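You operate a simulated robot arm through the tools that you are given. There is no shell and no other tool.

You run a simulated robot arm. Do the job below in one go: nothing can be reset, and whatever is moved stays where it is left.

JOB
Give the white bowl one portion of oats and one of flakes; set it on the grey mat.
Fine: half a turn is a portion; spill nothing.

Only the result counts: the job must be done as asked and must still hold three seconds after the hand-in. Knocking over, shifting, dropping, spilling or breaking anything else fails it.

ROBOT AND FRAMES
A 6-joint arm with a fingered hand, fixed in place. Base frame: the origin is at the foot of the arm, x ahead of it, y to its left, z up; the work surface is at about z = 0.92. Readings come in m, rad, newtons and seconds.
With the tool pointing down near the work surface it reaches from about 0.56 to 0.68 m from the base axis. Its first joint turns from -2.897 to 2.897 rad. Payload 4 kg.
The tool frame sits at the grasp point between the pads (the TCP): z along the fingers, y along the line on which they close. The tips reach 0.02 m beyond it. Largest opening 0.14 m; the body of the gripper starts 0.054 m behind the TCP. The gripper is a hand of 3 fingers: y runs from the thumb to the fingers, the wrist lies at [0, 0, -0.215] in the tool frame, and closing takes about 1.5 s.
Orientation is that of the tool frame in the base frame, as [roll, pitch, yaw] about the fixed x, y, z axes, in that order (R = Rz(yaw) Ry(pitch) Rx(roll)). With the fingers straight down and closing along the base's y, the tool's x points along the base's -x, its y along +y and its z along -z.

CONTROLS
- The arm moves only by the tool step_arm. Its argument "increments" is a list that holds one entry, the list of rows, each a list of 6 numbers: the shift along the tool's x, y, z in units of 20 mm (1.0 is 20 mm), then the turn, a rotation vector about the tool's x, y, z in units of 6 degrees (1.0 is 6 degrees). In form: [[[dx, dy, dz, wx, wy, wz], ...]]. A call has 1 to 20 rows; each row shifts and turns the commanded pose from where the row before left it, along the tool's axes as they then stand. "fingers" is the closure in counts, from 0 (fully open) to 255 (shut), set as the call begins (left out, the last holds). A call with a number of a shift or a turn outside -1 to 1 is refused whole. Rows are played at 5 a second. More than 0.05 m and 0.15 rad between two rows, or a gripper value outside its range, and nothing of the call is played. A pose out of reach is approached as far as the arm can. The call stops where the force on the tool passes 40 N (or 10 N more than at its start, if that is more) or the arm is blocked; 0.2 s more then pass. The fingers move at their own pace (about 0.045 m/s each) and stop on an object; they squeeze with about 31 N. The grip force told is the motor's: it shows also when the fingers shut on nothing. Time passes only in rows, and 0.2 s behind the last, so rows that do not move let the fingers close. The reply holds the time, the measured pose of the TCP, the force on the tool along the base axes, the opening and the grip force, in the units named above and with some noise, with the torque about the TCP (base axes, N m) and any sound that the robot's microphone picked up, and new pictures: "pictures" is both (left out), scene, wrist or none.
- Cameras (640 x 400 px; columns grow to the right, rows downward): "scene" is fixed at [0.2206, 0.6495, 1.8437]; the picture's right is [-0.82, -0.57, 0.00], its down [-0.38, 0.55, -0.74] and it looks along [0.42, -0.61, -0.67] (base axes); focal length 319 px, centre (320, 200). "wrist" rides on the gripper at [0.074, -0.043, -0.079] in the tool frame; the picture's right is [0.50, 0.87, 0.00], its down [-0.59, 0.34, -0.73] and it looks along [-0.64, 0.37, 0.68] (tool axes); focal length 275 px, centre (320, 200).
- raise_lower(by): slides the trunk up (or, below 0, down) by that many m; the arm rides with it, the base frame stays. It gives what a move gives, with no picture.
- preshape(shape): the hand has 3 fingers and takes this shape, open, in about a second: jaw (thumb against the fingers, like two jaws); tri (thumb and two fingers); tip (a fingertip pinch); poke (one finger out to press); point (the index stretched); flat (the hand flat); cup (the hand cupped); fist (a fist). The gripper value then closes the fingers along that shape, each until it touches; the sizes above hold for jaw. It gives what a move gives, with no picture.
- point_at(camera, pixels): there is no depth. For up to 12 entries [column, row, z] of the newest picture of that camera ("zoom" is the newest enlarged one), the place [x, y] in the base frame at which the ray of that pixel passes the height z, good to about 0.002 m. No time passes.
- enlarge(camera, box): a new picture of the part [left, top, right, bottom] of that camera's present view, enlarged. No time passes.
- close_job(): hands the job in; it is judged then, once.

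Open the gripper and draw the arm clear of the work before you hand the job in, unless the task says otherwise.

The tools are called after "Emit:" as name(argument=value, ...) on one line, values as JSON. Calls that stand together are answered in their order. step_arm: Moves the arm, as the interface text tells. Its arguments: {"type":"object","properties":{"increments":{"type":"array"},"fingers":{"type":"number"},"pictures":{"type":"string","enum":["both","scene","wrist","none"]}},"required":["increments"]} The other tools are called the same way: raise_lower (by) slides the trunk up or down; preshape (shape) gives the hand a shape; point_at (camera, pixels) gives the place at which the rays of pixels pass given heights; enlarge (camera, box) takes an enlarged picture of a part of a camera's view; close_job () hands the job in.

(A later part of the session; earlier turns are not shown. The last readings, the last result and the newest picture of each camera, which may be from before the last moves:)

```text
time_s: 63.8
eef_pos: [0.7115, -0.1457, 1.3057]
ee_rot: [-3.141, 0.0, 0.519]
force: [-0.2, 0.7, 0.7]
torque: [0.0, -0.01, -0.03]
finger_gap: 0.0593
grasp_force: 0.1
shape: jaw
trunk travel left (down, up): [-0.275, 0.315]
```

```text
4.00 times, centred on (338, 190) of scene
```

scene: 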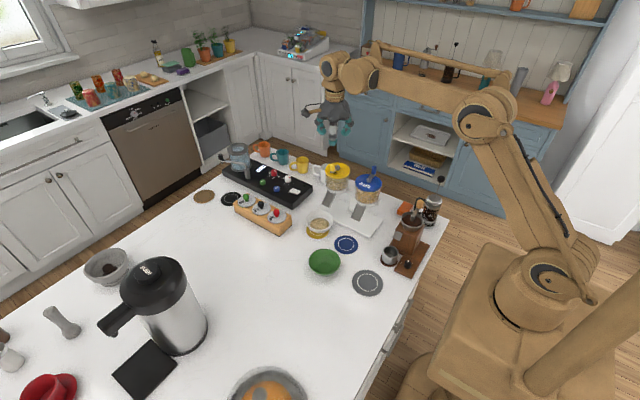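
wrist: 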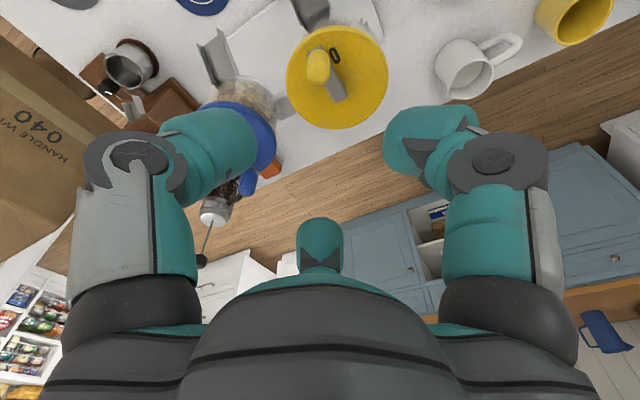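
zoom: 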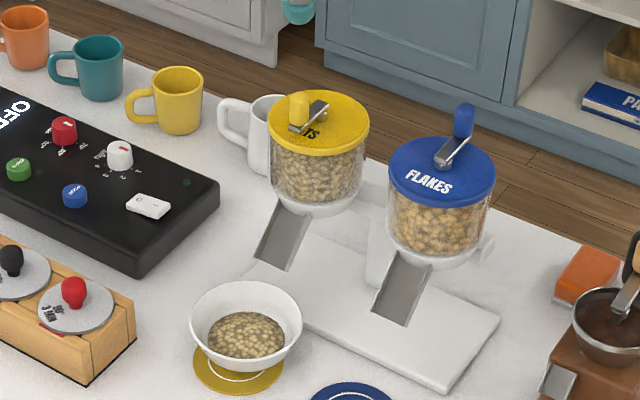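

The crank now points the other way, toward the chute, and one portion of oats lies in the bowl with nothing spilled. I check the crank's end angle by coordinates.

Emit:
point_at(camera="wrist", pixels=[[341.2, 100.3, 1.149], [315.4, 47.5, 1.149], [317, 66, 1.174]])

Emit:
enlarge(camera="wrist", box=[300, 30, 364, 110])

```text
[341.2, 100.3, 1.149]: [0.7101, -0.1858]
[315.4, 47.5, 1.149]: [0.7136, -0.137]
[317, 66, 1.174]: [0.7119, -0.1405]
```

```text
5.00 times, centred on (332, 70) of wrist
```

zoom: 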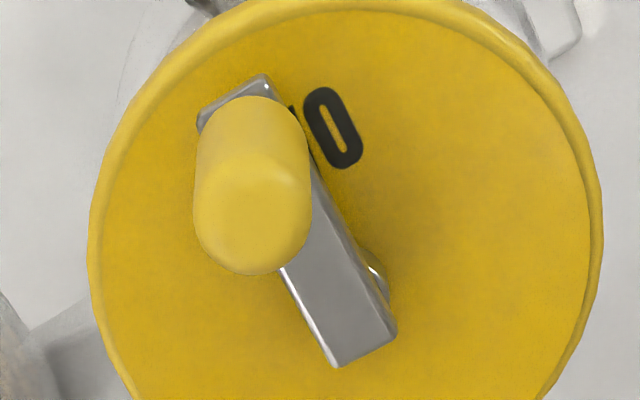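

The crank went from about -89° to +86°, i.e. half a turn within a few degrees. Next I bring the hand back to fetch the bowl: rotate it to the earlier yaw and move above the earlier withdraw point.

Emit:
step_arm(increments=[[[0, 0, 0, 0, 0, -1], [0, 0, 0, 0, 0, -1], [0, 0, 0, 0, 0, -1], [0, 0, 0, 0, 0, -1], [0, 0, 0, 0, 0, -1], [0, 0, 0, 0, 0, -1], [0, 0, 0, 0, 0, -1], [0, 0, 0, 0, 0, -1], [0, 0, 0, 0, 0, -1], [0, 0, 0, 0, 0, -1], [0, 0, 0, 0, 0, -1], [0, 0, 0, 0, 0, -1], [0, 0, 0, 0, 0, -1], [0, 0, 0, 0, 0, -1], [0, 0, 0, 0, 0, -1], [0, 0, 0, 0, 0, -1], [0, 0, 0, 0, 0, -1], [0, 0, 0, 0, 0, -1], [0, 0, 0, 0, 0, -1], [0, 0, 0, 0, 0, -1]]], pictures="none")

Emit:
step_arm(increments=[[[0, 0, 0, 0, 0, -1], [0, 0, 0, 0, 0, -1], [0, 0, 0, 0, 0, -1], [0, 0, 0, 0, 0, -1], [0, 0, 0, 0, 0, -1], [0, 0, 0, 0, 0, -1], [0, 0, 0, 0, 0, -1], [0, 0, 0, 0, 0, -1], [0, 0, 0, 0, 0, -1], [0, 0, 0, 0, 0, -1], [-0.198, 0.984, 0, 0, 0, 0], [-0.198, 0.984, 0, 0, 0, 0], [-0.198, 0.984, 0, 0, 0, 0], [-0.198, 0.984, 0, 0, 0, 0], [-0.198, 0.984, 0, 0, 0, 0], [-0.198, 0.984, 0, 0, 0, 0], [-0.198, 0.984, 0, 0, 0, 0], [-0.198, 0.984, 0, 0, 0, 0], [-0.198, 0.984, 0, 0, 0, 0], [-0.198, 0.984, 0, 0, 0, 0]]], pictures="both")

```text
time_s: 68.0
eef_pos: [0.7141, -0.1458, 1.3055]
ee_rot: [-3.142, -0.001, 2.615]
force: [-0.2, 0.0, 0.3]
torque: [-0.02, 0.02, -0.02]
finger_gap: 0.0594
grasp_force: 0.0
shape: jaw
trunk travel left (down, up): [-0.275, 0.315]
```

```text
time_s: 72.2
eef_pos: [0.6487, 0.0446, 1.3062]
ee_rot: [-3.14, 0.002, -2.623]
force: [-0.6, -0.4, 0.2]
torque: [-0.04, 0.03, -0.01]
finger_gap: 0.0596
grasp_force: 0.0
shape: jaw
trunk travel left (down, up): [-0.275, 0.315]
```

scene: 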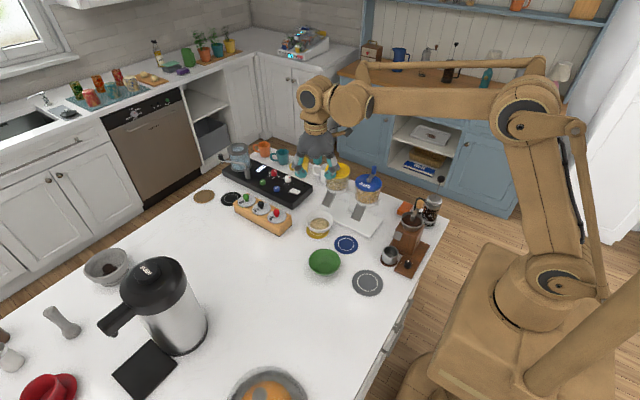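
wrist: 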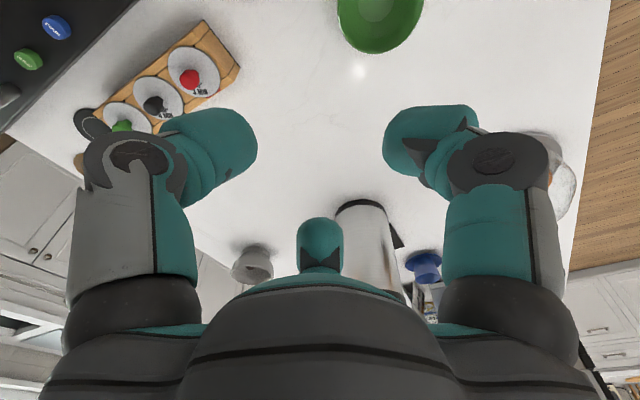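

I reverse the earlier withdrawal: tilt back to 37.5°, narrow the fingers to 30 mm, and descend to the withdraw point.

Emit:
step_arm(increments=[[[0, 0, 0, 0.893, 0, 0], [0, 0, 0, 0.893, 0, 0], [0, 0, 0, 0.893, 0, 0], [0, 0, 0, 0.893, 0, 0], [0, 0, 0, 0.893, 0, 0], [0, 0, 0, 0.893, 0, 0], [0, 0, 0, 0.893, 0, 0], [0, 0.6, 0.781, 0, 0, 0], [0, 0.6, 0.781, 0, 0, 0], [0, 0.6, 0.781, 0, 0, 0], [0, 0.6, 0.781, 0, 0, 0], [0, 0.6, 0.781, 0, 0, 0], [0, 0.6, 0.781, 0, 0, 0], [0, 0.6, 0.781, 0, 0, 0], [0, 0.6, 0.781, 0, 0, 0], [0, 0.6, 0.781, 0, 0, 0], [0, 0.6, 0.781, 0, 0, 0], [0, 0.6, 0.781, 0, 0, 0], [0, 0.6, 0.781, 0, 0, 0], [0, 0.6, 0.781, 0, 0, 0]]], fingers=200)

Emit:
enlarge(camera="wrist", box=[190, 0, 400, 160])

```text
time_s: 76.3
eef_pos: [0.6506, 0.0439, 1.0491]
ee_rot: [-2.485, 0.001, -2.624]
force: [-0.2, 0.3, 0.2]
torque: [0.0, 0.03, 0.03]
finger_gap: 0.0303
grasp_force: 0.0
shape: jaw
trunk travel left (down, up): [-0.275, 0.315]
```

scene: 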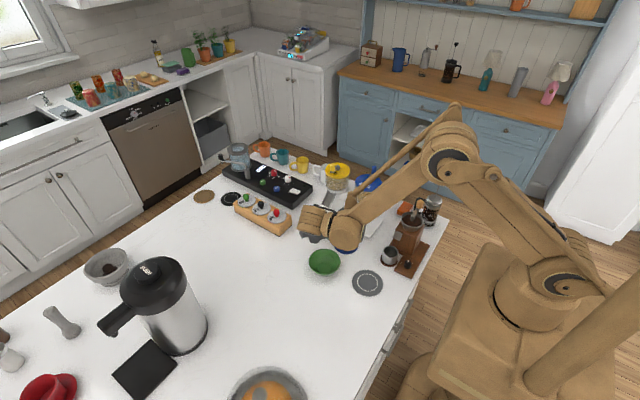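
wrist: 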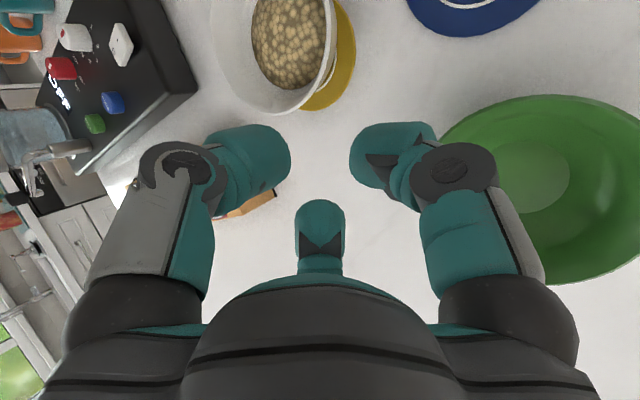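

```text
2.50 times, centred on (295, 80) of wrist
```

zoom: 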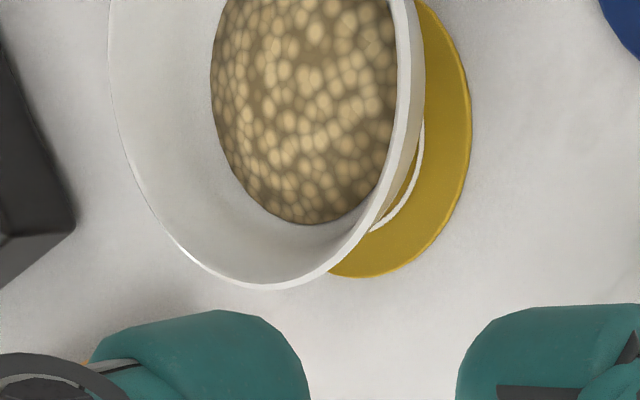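

The bowl with oats is in view with its near rim at (285,110). I correct 2.5 mm sideways and advance 80 mm along the tool axis.

Emit:
step_arm(increments=[[[0.108, 0.07, -0.054, 0, 0, 0], [0, 0, 0.8, 0, 0, 0], [0, 0, 0.8, 0, 0, 0], [0, 0, 0.8, 0, 0, 0], [0, 0, 0.8, 0, 0, 0], [0, 0, 0.4, 0, 0, 0], [0, 0, 0.4, 0, 0, 0]]], pictures="wrist")

```text
time_s: 78.0
eef_pos: [0.6716, 0.0034, 0.9867]
ee_rot: [-2.486, 0.0, -2.623]
force: [-0.3, 0.1, -0.6]
torque: [0.04, 0.0, 0.02]
finger_gap: 0.0303
grasp_force: 0.1
shape: jaw
trunk travel left (down, up): [-0.275, 0.315]
```

wrist: 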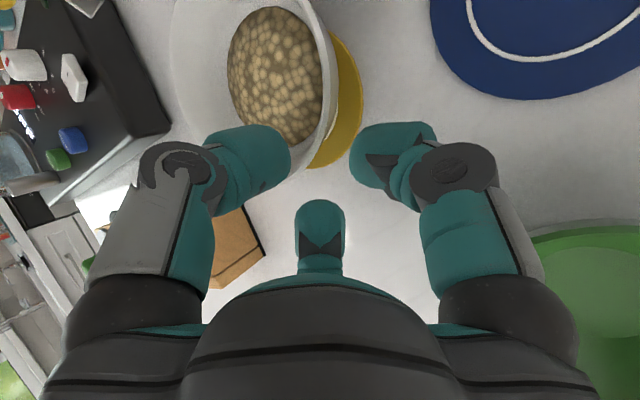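

On track with the earlier release pose. I advance the remaining 28 mm slowly.

Emit:
step_arm(increments=[[[0.02, -0.025, 0.35, 0, 0, 0], [0.02, -0.025, 0.35, 0, 0, 0], [0, 0, 0.35, 0, 0, 0], [0, 0, 0.35, 0, 0, 0]]])

Emit:
enlarge(camera="wrist", box=[140, 0, 396, 220])

```text
time_s: 79.0
eef_pos: [0.6792, -0.0137, 0.9642]
ee_rot: [-2.487, -0.001, -2.622]
force: [-0.8, -0.7, -0.7]
torque: [0.04, -0.01, 0.0]
finger_gap: 0.0305
grasp_force: 0.1
shape: jaw
trunk travel left (down, up): [-0.275, 0.315]
```

scene: 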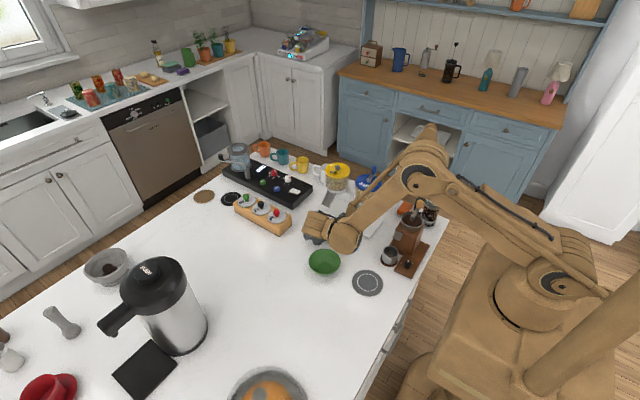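
wrist: 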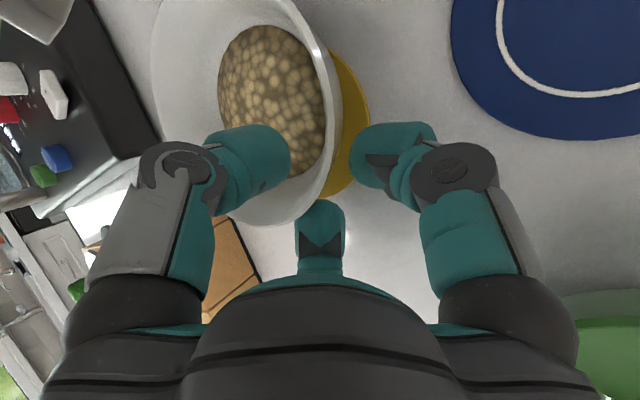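

```text
1.82 times, centred on (268, 110) of wrist
```

zoom: 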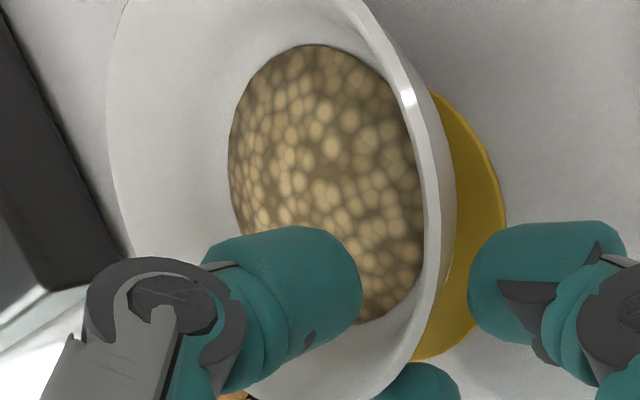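

The hand matches the release pose. I close on the rim.

Emit:
step_arm(increments=[[[0, 0, 0, 0, 0, 0], [0, 0, 0, 0, 0, 0], [0, 0, 0, 0, 0, 0], [0, 0, 0, 0, 0, 0], [0, 0, 0, 0, 0, 0], [0, 0, 0, 0, 0, 0]]], fingers=255, pictures="wrist")

```text
time_s: 80.3
eef_pos: [0.6792, -0.0127, 0.9656]
ee_rot: [-2.485, 0.002, -2.624]
force: [-0.6, -0.9, -0.7]
torque: [0.05, 0.07, -0.01]
finger_gap: 0.0001
grasp_force: 31.4
shape: jaw
trunk travel left (down, up): [-0.275, 0.315]
```

wrist: 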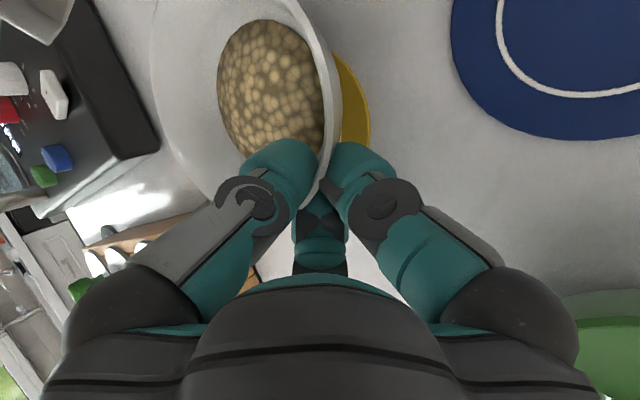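

Gripped as before. I lift 12 mm slowly, keeping the rim under the chute lip.

Emit:
step_arm(increments=[[[0, -0.061, -0.0793, 0, 0, 0], [0, -0.061, -0.0793, 0, 0, 0], [0, -0.061, -0.0793, 0, 0, 0], [0, -0.061, -0.0793, 0, 0, 0], [0, -0.061, -0.0793, 0, 0, 0], [0, -0.061, -0.0793, 0, 0, 0]]], pictures="wrist")

Emit:
enlarge(camera="wrist", box=[140, 0, 396, 220])

```text
time_s: 81.8
eef_pos: [0.6787, -0.0127, 0.9776]
ee_rot: [-2.486, 0.001, -2.624]
force: [-0.8, -0.6, -1.7]
torque: [0.1, 0.07, -0.02]
finger_gap: 0.0
grasp_force: 31.2
shape: jaw
trunk travel left (down, up): [-0.275, 0.315]
```

wrist: 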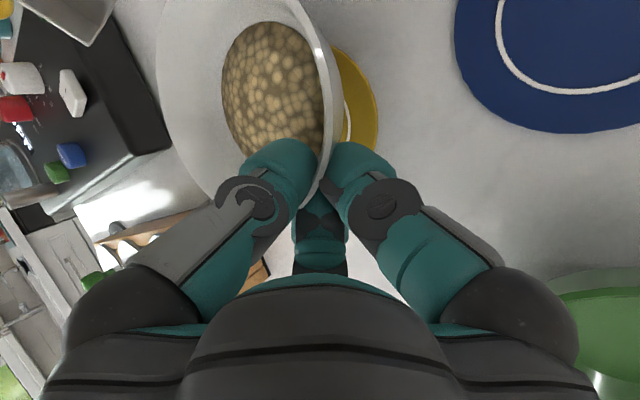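

```text
1.82 times, centred on (268, 110) of wrist
```

zoom: 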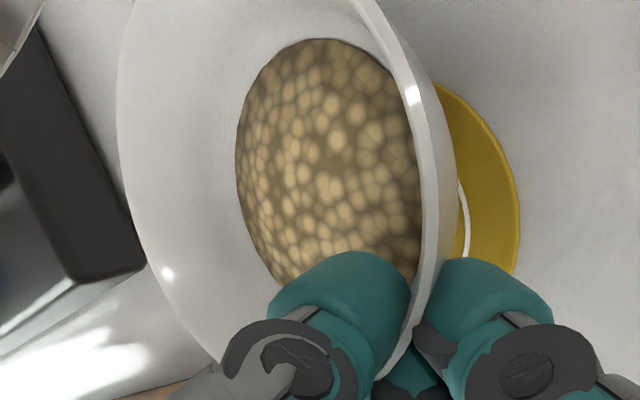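

The bowl stayed level this time. Before carrying it to the blue mat, I locate the green bowl and the grinder cup, to choose a hand direction that clears both.

Emit:
point_at(camera="scene", pixels=[[389.5, 262, 0.93], [390.2, 251.2, 0.97], [382.2, 252, 0.97], [382, 258, 0.94], [394.4, 268.6, 0.93], [325, 257, 0.965], [340.4, 256, 0.965], [309.5, 256, 0.965], [386, 244, 1.0]])

Emit:
enlarge(camera="scene", box=[300, 200, 440, 300])

```text
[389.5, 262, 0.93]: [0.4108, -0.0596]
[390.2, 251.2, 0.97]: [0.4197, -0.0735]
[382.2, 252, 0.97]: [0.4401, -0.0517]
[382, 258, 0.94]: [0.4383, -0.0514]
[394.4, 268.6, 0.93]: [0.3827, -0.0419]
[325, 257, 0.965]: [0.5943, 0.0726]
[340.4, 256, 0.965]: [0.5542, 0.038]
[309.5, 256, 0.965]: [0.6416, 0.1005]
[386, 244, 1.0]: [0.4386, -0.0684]
```

```text
4.00 times, centred on (370, 250) of scene
```

zoom: 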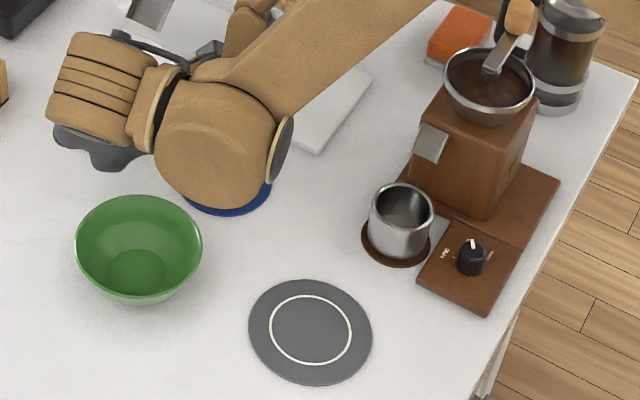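

The cup is at (0.42,-0.07) and the green bowl at about (0.592,0.083), so I'll turn the hand 22° counter-clockwise about the vertical to pass between them. I do that rotation first, which also swings the bowl away from the chute.

Emit:
step_arm(increments=[[[0, 0, 0, 0, -0.279, -0.364], [0, 0, 0, 0, -0.279, -0.364], [0, 0, 0, 0, -0.279, -0.364], [0, 0, 0, 0, -0.279, -0.364], [0, 0, 0, 0, -0.279, -0.364], [0, 0, 0, 0, -0.279, -0.364], [0, 0, 0, 0, -0.279, -0.364], [0, 0, 0, 0, -0.279, -0.364]]])

```text
time_s: 83.5
eef_pos: [0.6786, -0.0135, 0.977]
ee_rot: [-2.486, 0.0, -2.239]
force: [0.3, 0.3, -2.2]
torque: [0.05, 0.05, 0.0]
finger_gap: 0.0001
grasp_force: 30.7
shape: jaw
trunk travel left (down, up): [-0.275, 0.315]
```

scene: 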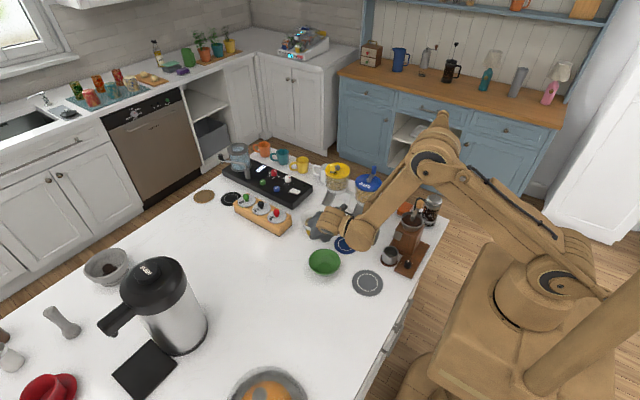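
wrist: 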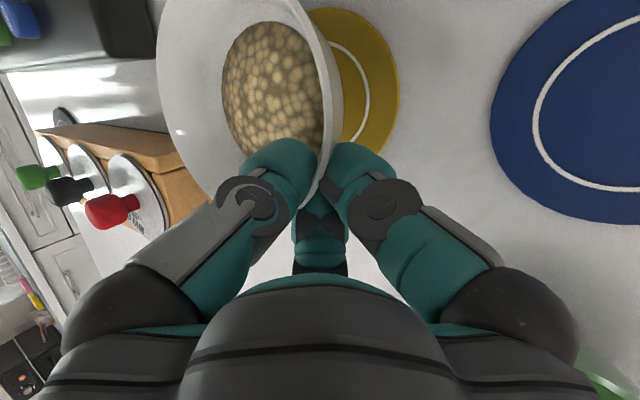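

The turn is done and the bowl is steady. I carry the bowl half of the way toward the blue mat and check that the arm tracks.

Emit:
step_arm(increments=[[[0.352, 0.295, -0.2264, 0, 0, 0], [0.352, 0.295, -0.2264, 0, 0, 0], [0.352, 0.295, -0.2264, 0, 0, 0], [0.352, 0.295, -0.2264, 0, 0, 0], [0.352, 0.295, -0.2264, 0, 0, 0], [0.352, 0.295, -0.2264, 0, 0, 0], [0.352, 0.295, -0.2264, 0, 0, 0]]])

```text
time_s: 85.2
eef_pos: [0.6096, -0.0196, 0.9775]
ee_rot: [-2.488, -0.001, -2.241]
force: [0.7, 0.5, -1.1]
torque: [0.06, 0.07, 0.02]
finger_gap: 0.0001
grasp_force: 31.0
shape: jaw
out of reach, approached as far as the arm can: row 7
trunk travel left (down, up): [-0.275, 0.315]
```

scene: 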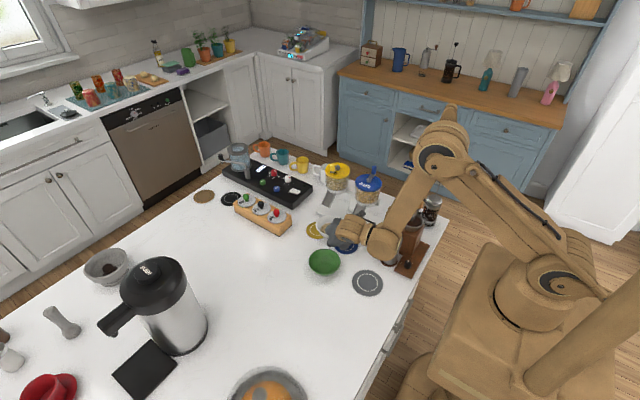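
wrist: 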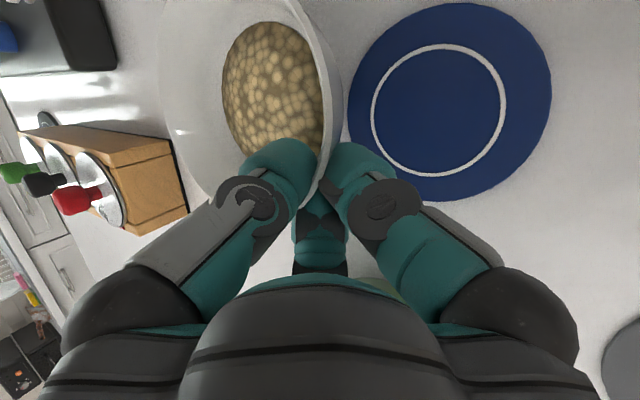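

Row 7 was at the inner reach limit, so the trunk must go lower before the bowl can reach the blue mat. I back the bowl out from between the chutes and raise it 130 mm first.

Emit:
step_arm(increments=[[[-0.4825, -0.065, -0.182, 0, 0, 0], [-0.4825, -0.065, -0.182, 0, 0, 0], [-0.4825, -0.065, -0.182, 0, 0, 0], [-0.4825, -0.065, -0.182, 0, 0, 0], [-0.4825, -0.065, -0.182, 0, 0, 0], [-0.4825, -0.065, -0.182, 0, 0, 0], [0, -0.44, -0.573, 0, 0, 0], [0, -0.44, -0.573, 0, 0, 0], [0, -0.44, -0.573, 0, 0, 0], [0, -0.44, -0.573, 0, 0, 0], [0, -0.44, -0.573, 0, 0, 0], [0, -0.44, -0.573, 0, 0, 0], [0, -0.44, -0.573, 0, 0, 0], [0, -0.44, -0.573, 0, 0, 0], [0, -0.44, -0.573, 0, 0, 0]]])

```text
time_s: 88.3
eef_pos: [0.6397, 0.0328, 1.1293]
ee_rot: [-2.488, -0.001, -2.239]
force: [-0.4, 0.6, -1.5]
torque: [0.05, 0.07, -0.02]
finger_gap: 0.0
grasp_force: 31.0
shape: jaw
trunk travel left (down, up): [-0.275, 0.315]
```

scene: 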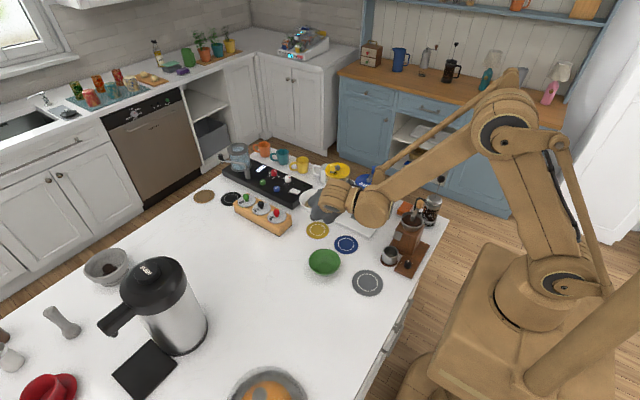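
wrist: 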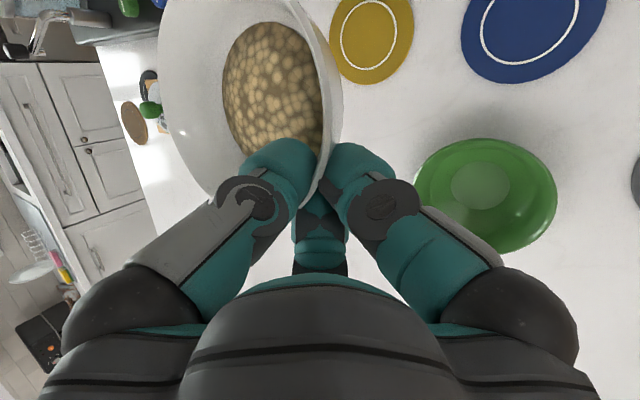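

The bowl is clear and level. I raise it another 30 mm and then lower the trunk by 0.16 m.

Emit:
step_arm(increments=[[[0, -0.457, -0.595, 0, 0, 0], [0, -0.457, -0.595, 0, 0, 0]]], pictures="none")

Emit:
raise_lower(by=-0.16)

```text
time_s: 89.0
eef_pos: [0.6409, 0.0324, 1.1586]
ee_rot: [-2.488, -0.001, -2.239]
force: [-0.1, -0.5, -1.9]
torque: [0.08, 0.11, -0.01]
finger_gap: 0.0002
grasp_force: 31.1
shape: jaw
trunk travel left (down, up): [-0.275, 0.315]
```

```text
time_s: 90.8
eef_pos: [0.6402, 0.0323, 1.0002]
ee_rot: [-2.487, -0.001, -2.24]
force: [-0.7, -0.5, -2.5]
torque: [0.09, 0.06, 0.01]
finger_gap: 0.0001
grasp_force: 30.8
shape: jaw
trunk travel left (down, up): [-0.115, 0.475]
```

The trunk is lower and the bowl is still level. I move it to just in front of the flakes chute.

Emit:
step_arm(increments=[[[0.381, 0.29, -0.126, 0, 0, 0], [0.381, 0.29, -0.126, 0, 0, 0], [0.381, 0.29, -0.126, 0, 0, 0], [0.381, 0.29, -0.126, 0, 0, 0], [0.381, 0.29, -0.126, 0, 0, 0], [0.381, 0.29, -0.126, 0, 0, 0], [0.381, 0.29, -0.126, 0, 0, 0], [0.381, 0.29, -0.126, 0, 0, 0], [0.381, 0.29, -0.126, 0, 0, 0], [0.381, 0.29, -0.126, 0, 0, 0]]])

Emit:
enlarge(camera="scene", box=[300, 190, 428, 280])

```text
time_s: 93.0
eef_pos: [0.5454, 0.011, 0.9836]
ee_rot: [-2.487, -0.001, -2.24]
force: [-0.1, 0.9, -2.8]
torque: [0.07, 0.07, -0.01]
finger_gap: 0.0001
grasp_force: 31.3
shape: jaw
trunk travel left (down, up): [-0.115, 0.475]
```

scene: 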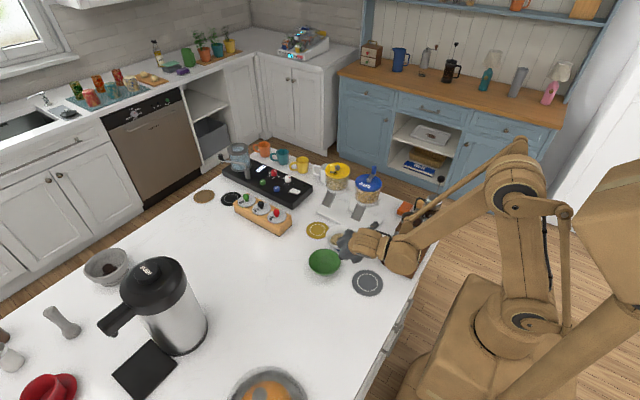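
wrist: 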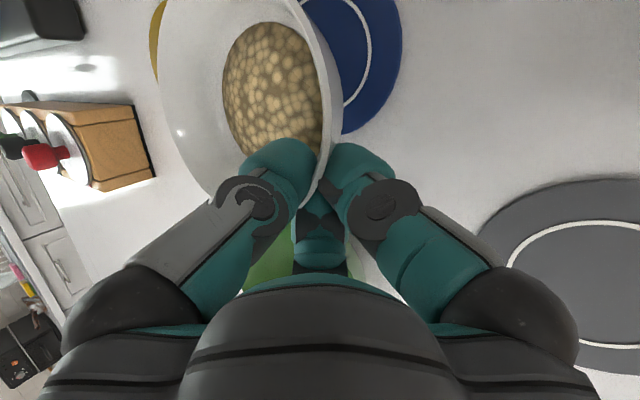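

```text
4.44 times, centred on (364, 235) of scene
```

zoom: 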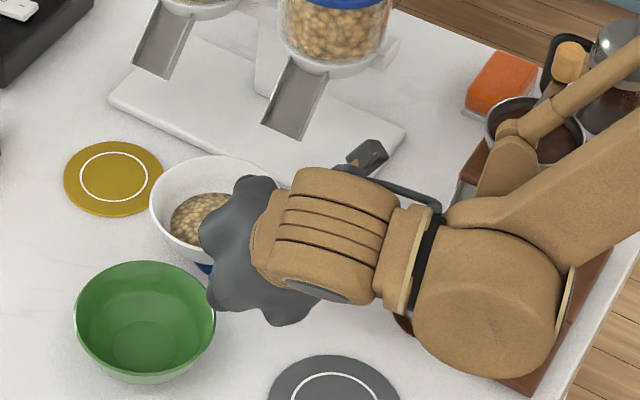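

Clear of everything. The bowl is in front of the flakes chute and I move it in under the lip.

Emit:
step_arm(increments=[[[0.2925, -0.0717, 0.119, 0, 0, 0], [0.2925, -0.0717, 0.119, 0, 0, 0], [0.2925, -0.0717, 0.119, 0, 0, 0], [0.2925, -0.0717, 0.119, 0, 0, 0], [0.2925, -0.0717, 0.119, 0, 0, 0], [0.2925, -0.0717, 0.119, 0, 0, 0]]])

Emit:
enlarge(camera="scene", box=[300, 190, 428, 280])

```text
time_s: 94.4
eef_pos: [0.5357, -0.0265, 0.9782]
ee_rot: [-2.486, 0.001, -2.238]
force: [0.4, -0.2, -2.4]
torque: [0.06, 0.11, 0.0]
finger_gap: 0.0
grasp_force: 30.9
shape: jaw
trunk travel left (down, up): [-0.115, 0.475]
```

scene: 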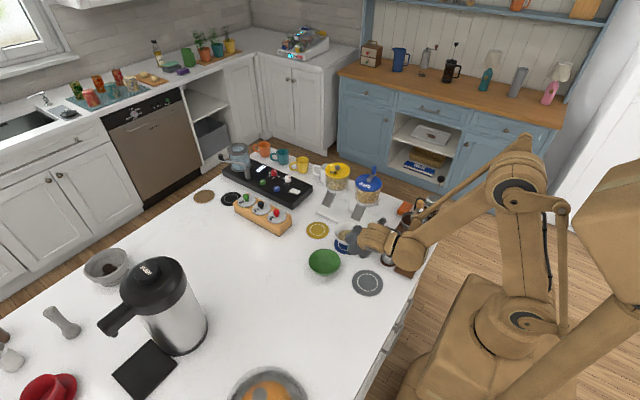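
wrist: 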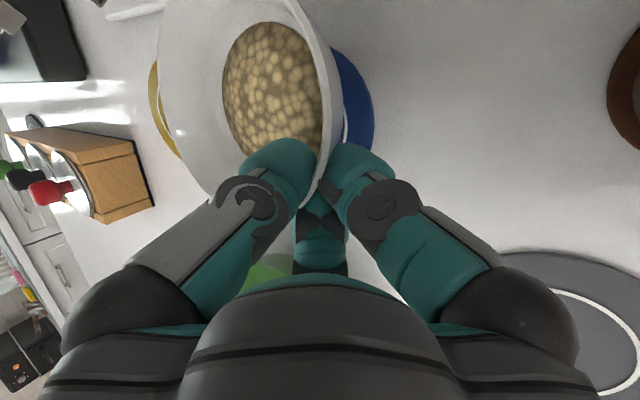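

```text
4.44 times, centred on (364, 235) of scene
```

zoom: 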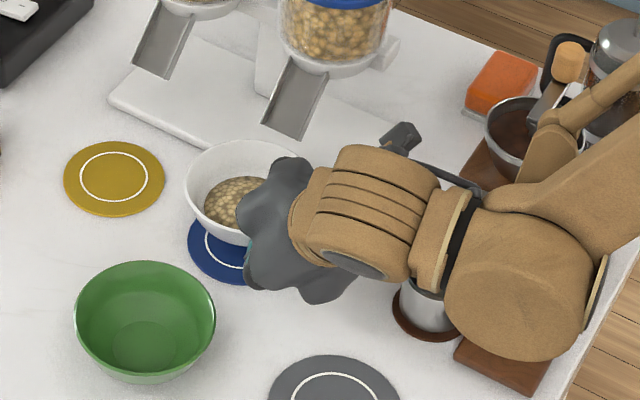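

Emit:
point_at(camera="scene", pixels=[[348, 231.8, 0.977], [334, 233, 0.977], [354.5, 220, 1.01]])

Emit:
enlarge(camera="scene", box=[324, 200, 388, 250])

```text
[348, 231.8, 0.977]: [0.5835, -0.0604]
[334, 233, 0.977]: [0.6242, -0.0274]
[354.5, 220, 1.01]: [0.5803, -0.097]
```

```text
8.00 times, centred on (356, 225) of scene
```

zoom: 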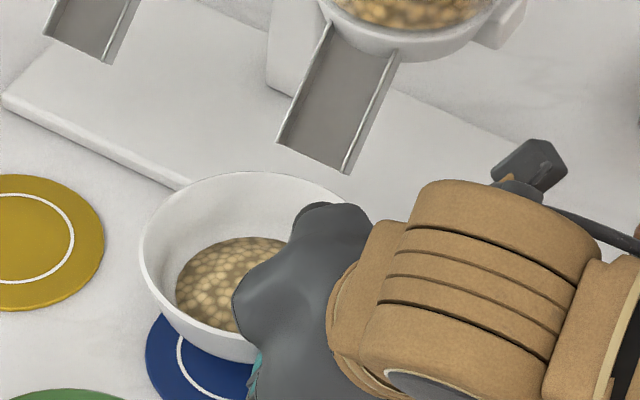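

Emit:
point_at(camera="scene", pixels=[[347.25, 221.5, 0.977], [333.5, 231.5, 0.977]])

```text
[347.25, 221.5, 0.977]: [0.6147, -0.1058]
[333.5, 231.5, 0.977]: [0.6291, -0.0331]
```

The bowl centre is at about (0.583,-0.062), well aligned with the flakes chute at x≈0.580. I lower it 10 mm, then feel for contact.

Emit:
step_arm(increments=[[[0, 0.061, 0.0793, 0, 0, 0], [0, 0.061, 0.0793, 0, 0, 0], [0, 0.061, 0.0793, 0, 0, 0], [0, 0.061, 0.0793, 0, 0, 0], [0, 0.061, 0.0793, 0, 0, 0]]], pictures="none")

Emit:
step_arm(increments=[[[0, 0.03, 0.04, 0, 0, 0], [0, 0.03, 0.04, 0, 0, 0]]], pictures="none")

```text
time_s: 95.6
eef_pos: [0.536, -0.0266, 0.9684]
ee_rot: [-2.487, -0.002, -2.239]
force: [0.6, -0.2, -2.7]
torque: [0.04, 0.06, -0.02]
finger_gap: 0.0
grasp_force: 32.2
shape: jaw
trunk travel left (down, up): [-0.115, 0.475]
```

```text
time_s: 96.2
eef_pos: [0.5356, -0.0263, 0.9657]
ee_rot: [-2.485, 0.0, -2.238]
force: [-0.3, 0.0, -0.1]
torque: [0.02, -0.01, 0.02]
finger_gap: 0.0001
grasp_force: 31.4
shape: jaw
trunk travel left (down, up): [-0.115, 0.475]
```

Contact: the bowl's weight has gone off the hand (force ≈ 0). I open the fingers slightly.

Emit:
step_arm(increments=[[[0, 0, 0, 0, 0, 0], [0, 0, 0, 0, 0, 0], [0, 0, 0, 0, 0, 0], [0, 0, 0, 0, 0, 0]]], fingers=200)

Emit:
enlarge(camera="scene", box=[324, 200, 388, 250])

```text
time_s: 97.2
eef_pos: [0.5357, -0.0254, 0.9662]
ee_rot: [-2.487, -0.003, -2.24]
force: [-0.5, 0.4, 0.0]
torque: [-0.02, -0.02, -0.02]
finger_gap: 0.0301
grasp_force: 0.1
shape: jaw
trunk travel left (down, up): [-0.115, 0.475]
```

scene: 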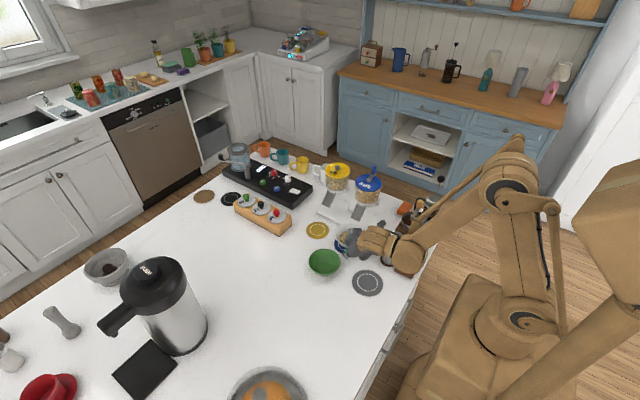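
wrist: 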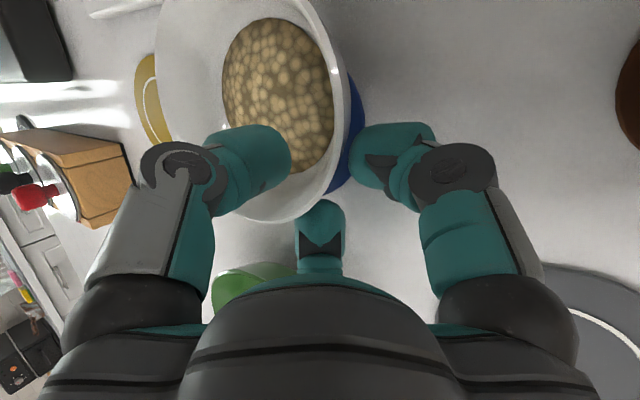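

```text
8.00 times, centred on (356, 225) of scene
```

zoom: 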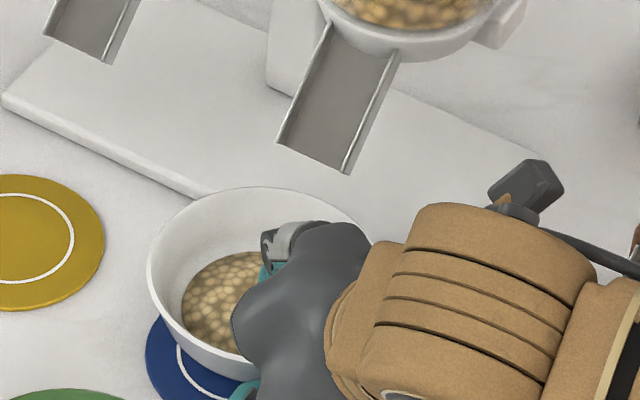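

Released and level. I withdraw 110 mm back along the tool axis, then raise the trunk again by 0.16 m to lift the hand clear.

Emit:
step_arm(increments=[[[0, 0, -0.5, 0, 0, 0], [0, 0, -0.5, 0, 0, 0], [0, 0, -0.5, 0, 0, 0], [0, 0, -0.5, 0, 0, 0], [0, 0, -0.5, 0, 0, 0], [0, 0, -1, 0, 0, 0], [0, 0, -1, 0, 0, 0], [0, 0, -1, 0, 0, 0]]], pictures="both")

Emit:
raise_lower(by=0.16)

```text
time_s: 99.0
eef_pos: [0.483, 0.0155, 1.0537]
ee_rot: [-2.483, 0.0, -2.242]
force: [0.4, 0.8, -0.2]
torque: [-0.01, 0.01, -0.01]
finger_gap: 0.0301
grasp_force: 0.1
shape: jaw
trunk travel left (down, up): [-0.115, 0.475]
```

scene: 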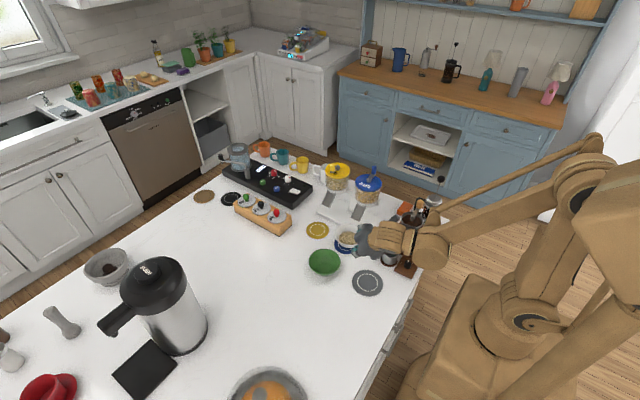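
wrist: 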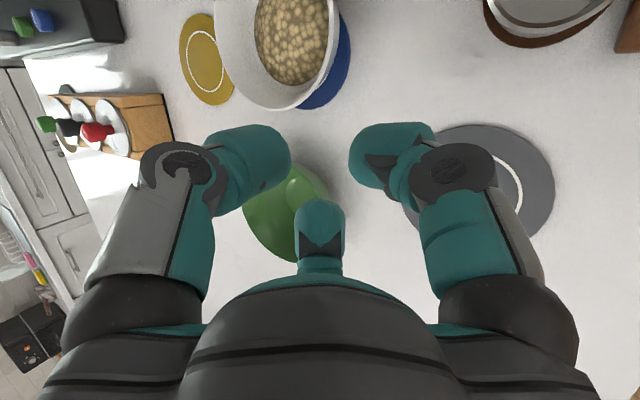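

```text
time_s: 100.8
eef_pos: [0.484, 0.0151, 1.2129]
ee_rot: [-2.486, -0.001, -2.24]
force: [0.1, -0.1, 0.2]
torque: [0.01, 0.03, -0.01]
finger_gap: 0.0301
grasp_force: 0.0
shape: jaw
trunk travel left (down, up): [-0.275, 0.315]
```

Now I raise another 100 mm, bring the hand vertical, and turn it to the crank's starting yaw.

Emit:
step_arm(increments=[[[0, -0.61, -0.794, 0, 0, 0], [0, -0.61, -0.794, 0, 0, 0], [0, -0.61, -0.794, 0, 0, 0], [0, -0.61, -0.794, 0, 0, 0], [0, -0.61, -0.794, 0, 0, 0], [0, 0, 0, -0.893, 0, 0], [0, 0, 0, -0.893, 0, 0], [0, 0, 0, -0.893, 0, 0], [0, 0, 0, -0.893, 0, 0], [0, 0, 0, -0.893, 0, 0], [0, 0, 0, -0.893, 0, 0], [0, 0, 0, -0.893, 0, 0], [0, 0, 0, 0, 0, 0.905], [0, 0, 0, 0, 0, 0.905], [0, 0, 0, 0, 0, 0.905], [0, 0, 0, 0, 0, 0.905]]], fingers=146)

Emit:
enlarge(camera="scene", box=[300, 150, 412, 250])

```text
time_s: 104.2
eef_pos: [0.4852, 0.0159, 1.3135]
ee_rot: [3.141, -0.001, -2.62]
force: [-0.6, 0.1, -0.1]
torque: [0.0, -0.01, 0.0]
finger_gap: 0.0595
grasp_force: 0.0
shape: jaw
trunk travel left (down, up): [-0.275, 0.315]
```

scene: 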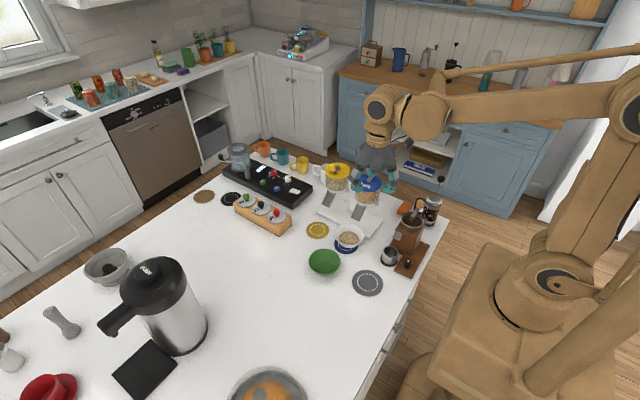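
wrist: 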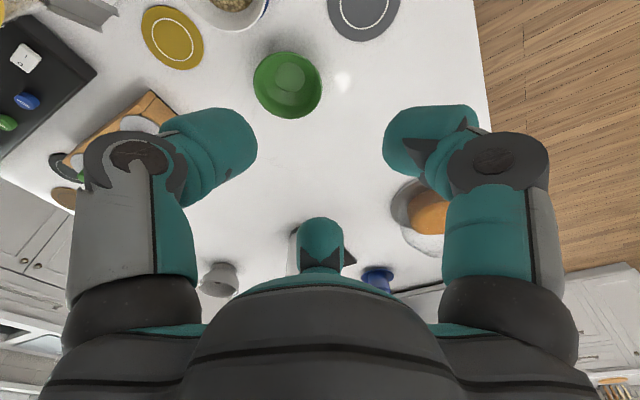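

```text
4.00 times, centred on (356, 200) of scene
```

zoom: 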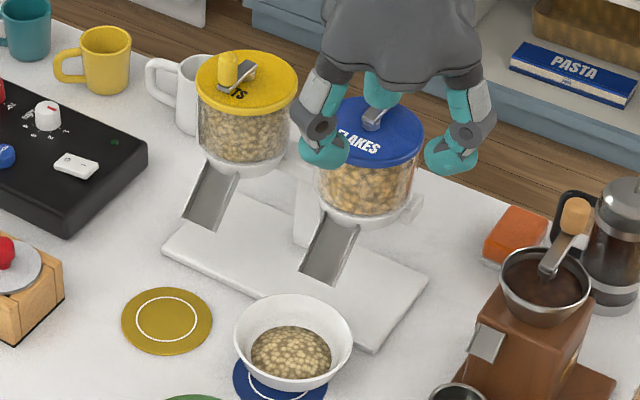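

The bowl sits under the flakes chute in the same relation as it had for the oats. I move the hand over the flakes knob at z≈1.31.

Emit:
step_arm(increments=[[[0.122, -0.945, 0, 0, 0, 0], [0.122, -0.945, 0, 0, 0, 0], [0.122, -0.945, 0, 0, 0, 0], [0.122, -0.945, 0, 0, 0, 0], [0.122, -0.945, 0, 0, 0, 0], [0.122, -0.945, 0, 0, 0, 0], [0.122, -0.945, 0, 0, 0, 0], [0.122, -0.945, 0, 0, 0, 0], [0.122, -0.945, 0, 0, 0, 0], [0.122, -0.945, 0, 0, 0, 0], [0.122, -0.945, 0, 0, 0, 0], [0.122, -0.945, 0, 0, 0, 0], [0.122, -0.945, 0, 0, 0, 0]]])

Emit:
enlarge(camera="wrist", box=[272, 20, 368, 140])

Emit:
enlarge(camera="scene", box=[326, 150, 406, 200])

```text
time_s: 107.0
eef_pos: [0.5793, -0.2131, 1.3137]
ee_rot: [3.141, 0.0, -2.619]
force: [-0.4, 0.7, -0.1]
torque: [0.02, 0.0, -0.01]
finger_gap: 0.0598
grasp_force: 0.0
shape: jaw
trunk travel left (down, up): [-0.275, 0.315]
```

scene: 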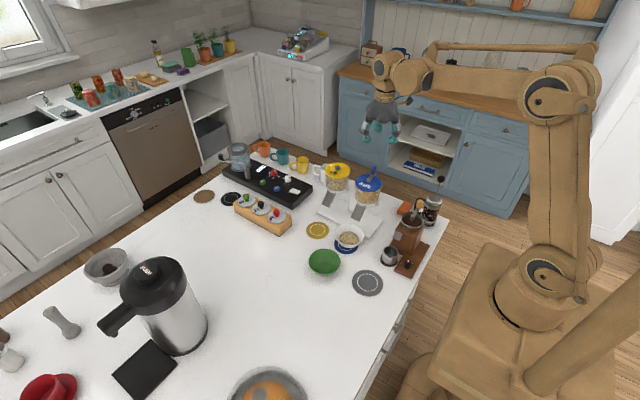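
wrist: 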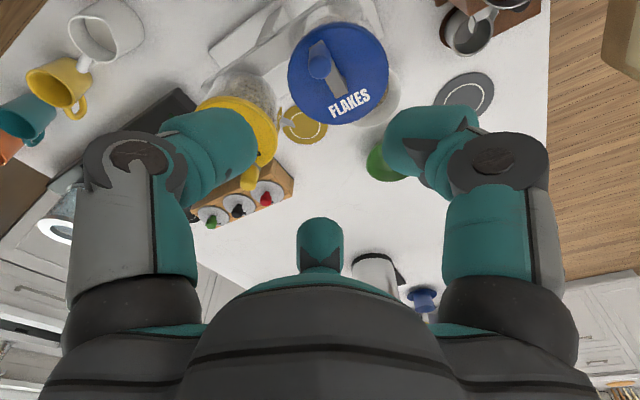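

```text
3.33 times, centred on (320, 80) of wrist
```

zoom: 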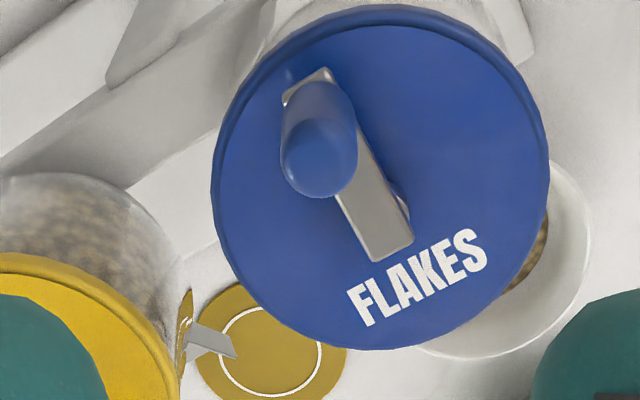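

```text
8.00 times, centred on (366, 175) of scene
```

zoom: 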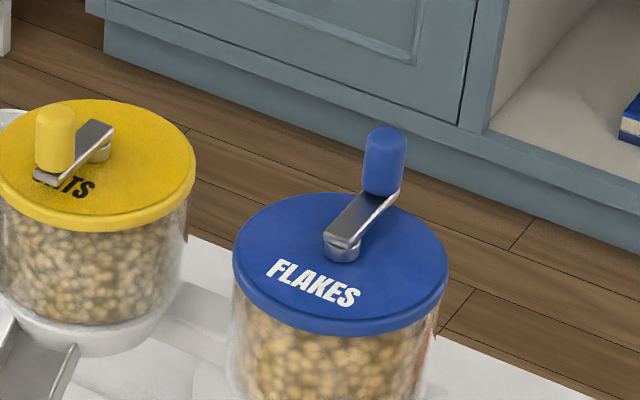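

I measure the flakes knob and crank arm ends from this view.

Emit:
point_at(camera="wrist", pixels=[[319.7, 68, 1.174], [342.2, 95.3, 1.149], [315.8, 44.9, 1.149]])

Emit:
point_at(camera="scene", pixels=[[374, 167.6, 1.174], [374, 168.0, 1.174], [349.25, 233.75, 0.963]])

```text
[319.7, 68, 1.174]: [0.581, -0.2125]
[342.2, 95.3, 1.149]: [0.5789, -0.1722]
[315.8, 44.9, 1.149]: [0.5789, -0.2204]
```

```text
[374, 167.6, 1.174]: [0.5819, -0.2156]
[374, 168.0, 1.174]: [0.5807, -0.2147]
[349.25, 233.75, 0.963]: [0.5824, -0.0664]
```

The flakes knob is at (0.580,-0.213) and the arm is exactly parallel to y. I descend to just above it.

Emit:
step_arm(increments=[[[-0.043, -0.025, 0.9, 0, 0, 0], [0, 0, 0.9, 0, 0, 0], [0, 0, 0.9, 0, 0, 0], [0, 0, 0.9, 0, 0, 0], [0, 0, 0.9, 0, 0, 0], [0, 0, 0.9, 0, 0, 0]]])

Emit:
enlarge(camera="wrist", box=[224, 70, 416, 220])

```text
time_s: 108.4
eef_pos: [0.5809, -0.214, 1.2058]
ee_rot: [3.141, -0.001, -2.618]
force: [-0.2, 0.3, -0.1]
torque: [0.01, 0.0, -0.03]
finger_gap: 0.0595
grasp_force: 0.0
shape: jaw
trunk travel left (down, up): [-0.275, 0.315]
```

scene: 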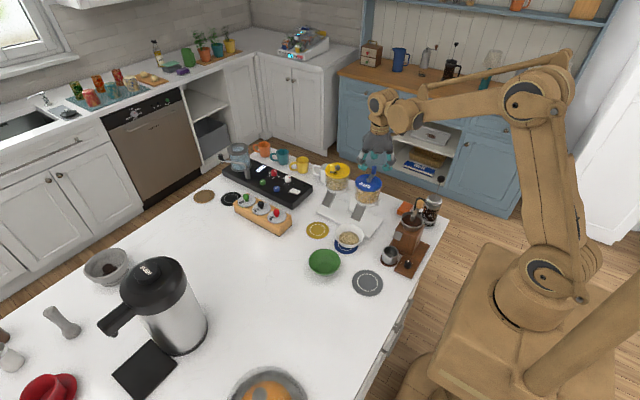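
wrist: 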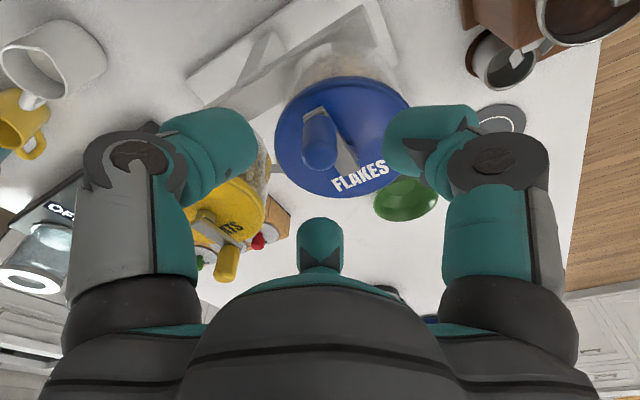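

```text
2.67 times, centred on (320, 145) of wrist
```

zoom: 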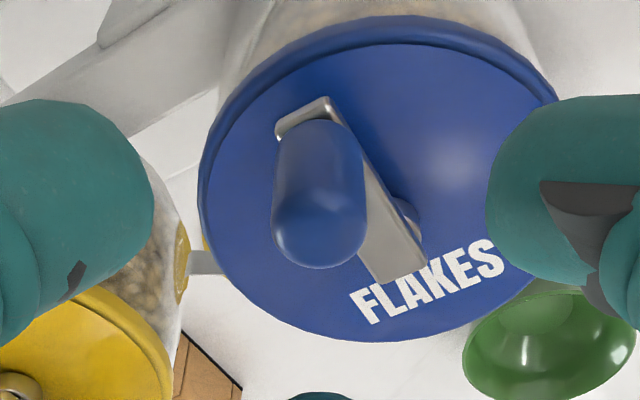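

The knob is centred between the fingers. I go down the remaining 33 mm and close on it.

Emit:
step_arm(increments=[[[0, 0, 0.55, 0, 0, 0], [0, 0, 0.55, 0, 0, 0], [0, 0, 0.55, 0, 0, 0]]], pictures="none")

Emit:
step_arm(increments=[[[0, 0, 0, 0, 0, 0], [0, 0, 0, 0, 0, 0], [0, 0, 0, 0, 0, 0], [0, 0, 0, 0, 0, 0], [0, 0, 0, 0, 0, 0], [0, 0, 0, 0, 0, 0], [0, 0, 0, 0, 0, 0]]], fingers=255)

Emit:
enlarge(camera="scene", box=[316, 140, 412, 240])

```text
time_s: 109.2
eef_pos: [0.5804, -0.2143, 1.1727]
ee_rot: [3.141, 0.001, -2.62]
force: [0.0, 0.8, -0.5]
torque: [0.03, 0.0, -0.03]
finger_gap: 0.0598
grasp_force: 0.0
shape: jaw
trunk travel left (down, up): [-0.275, 0.315]
```

```text
time_s: 110.8
eef_pos: [0.5811, -0.2133, 1.1724]
ee_rot: [-3.14, 0.0, -2.619]
force: [0.0, 3.4, -0.7]
torque: [0.17, 0.04, -0.02]
finger_gap: 0.0149
grasp_force: 31.3
shape: jaw
trunk travel left (down, up): [-0.275, 0.315]
```

scene: 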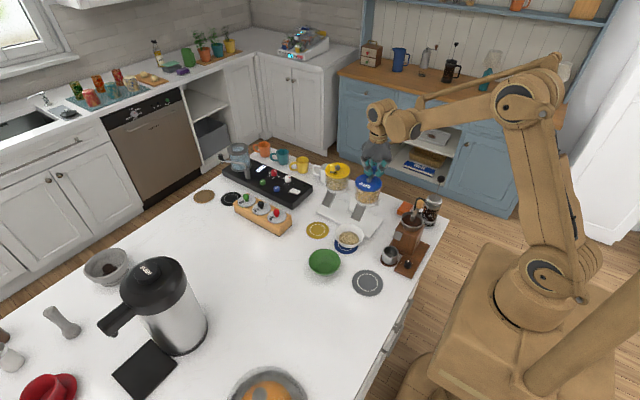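
wrist: 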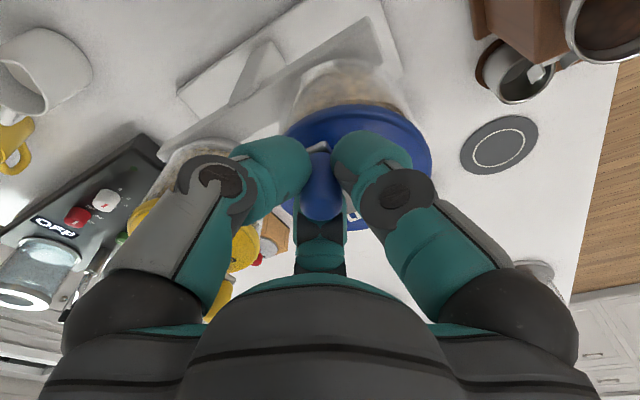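

```text
4.00 times, centred on (364, 190) of scene
```

zoom: 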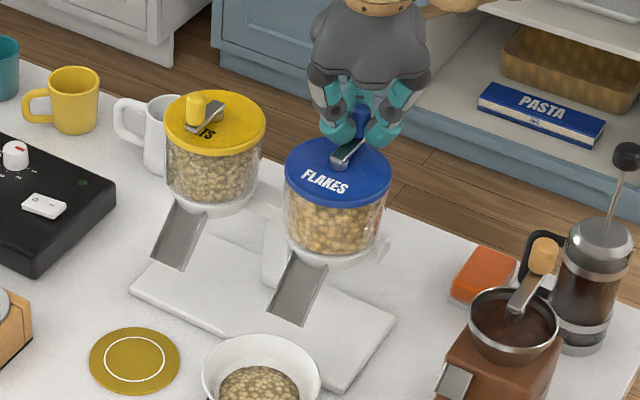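

The knob is held with low forces. I begin the clockwise turn in chunks of 30°, relieving forces as needed.

Emit:
step_arm(increments=[[[0.1427, 0.0926, 0, 0, 0, 1], [0.1427, 0.0926, 0, 0, 0, 1], [0.1427, 0.0926, 0, 0, 0, 1], [0.1427, 0.0926, 0, 0, 0, 1], [0.1427, 0.0926, 0, 0, 0, 1]]], pictures="none")

```text
time_s: 112.0
eef_pos: [0.5641, -0.2089, 1.1729]
ee_rot: [-3.141, 0.0, 3.138]
force: [3.8, 0.9, 6.2]
torque: [0.17, -0.11, -0.08]
finger_gap: 0.015
grasp_force: 31.0
shape: jaw
trunk travel left (down, up): [-0.275, 0.315]
```

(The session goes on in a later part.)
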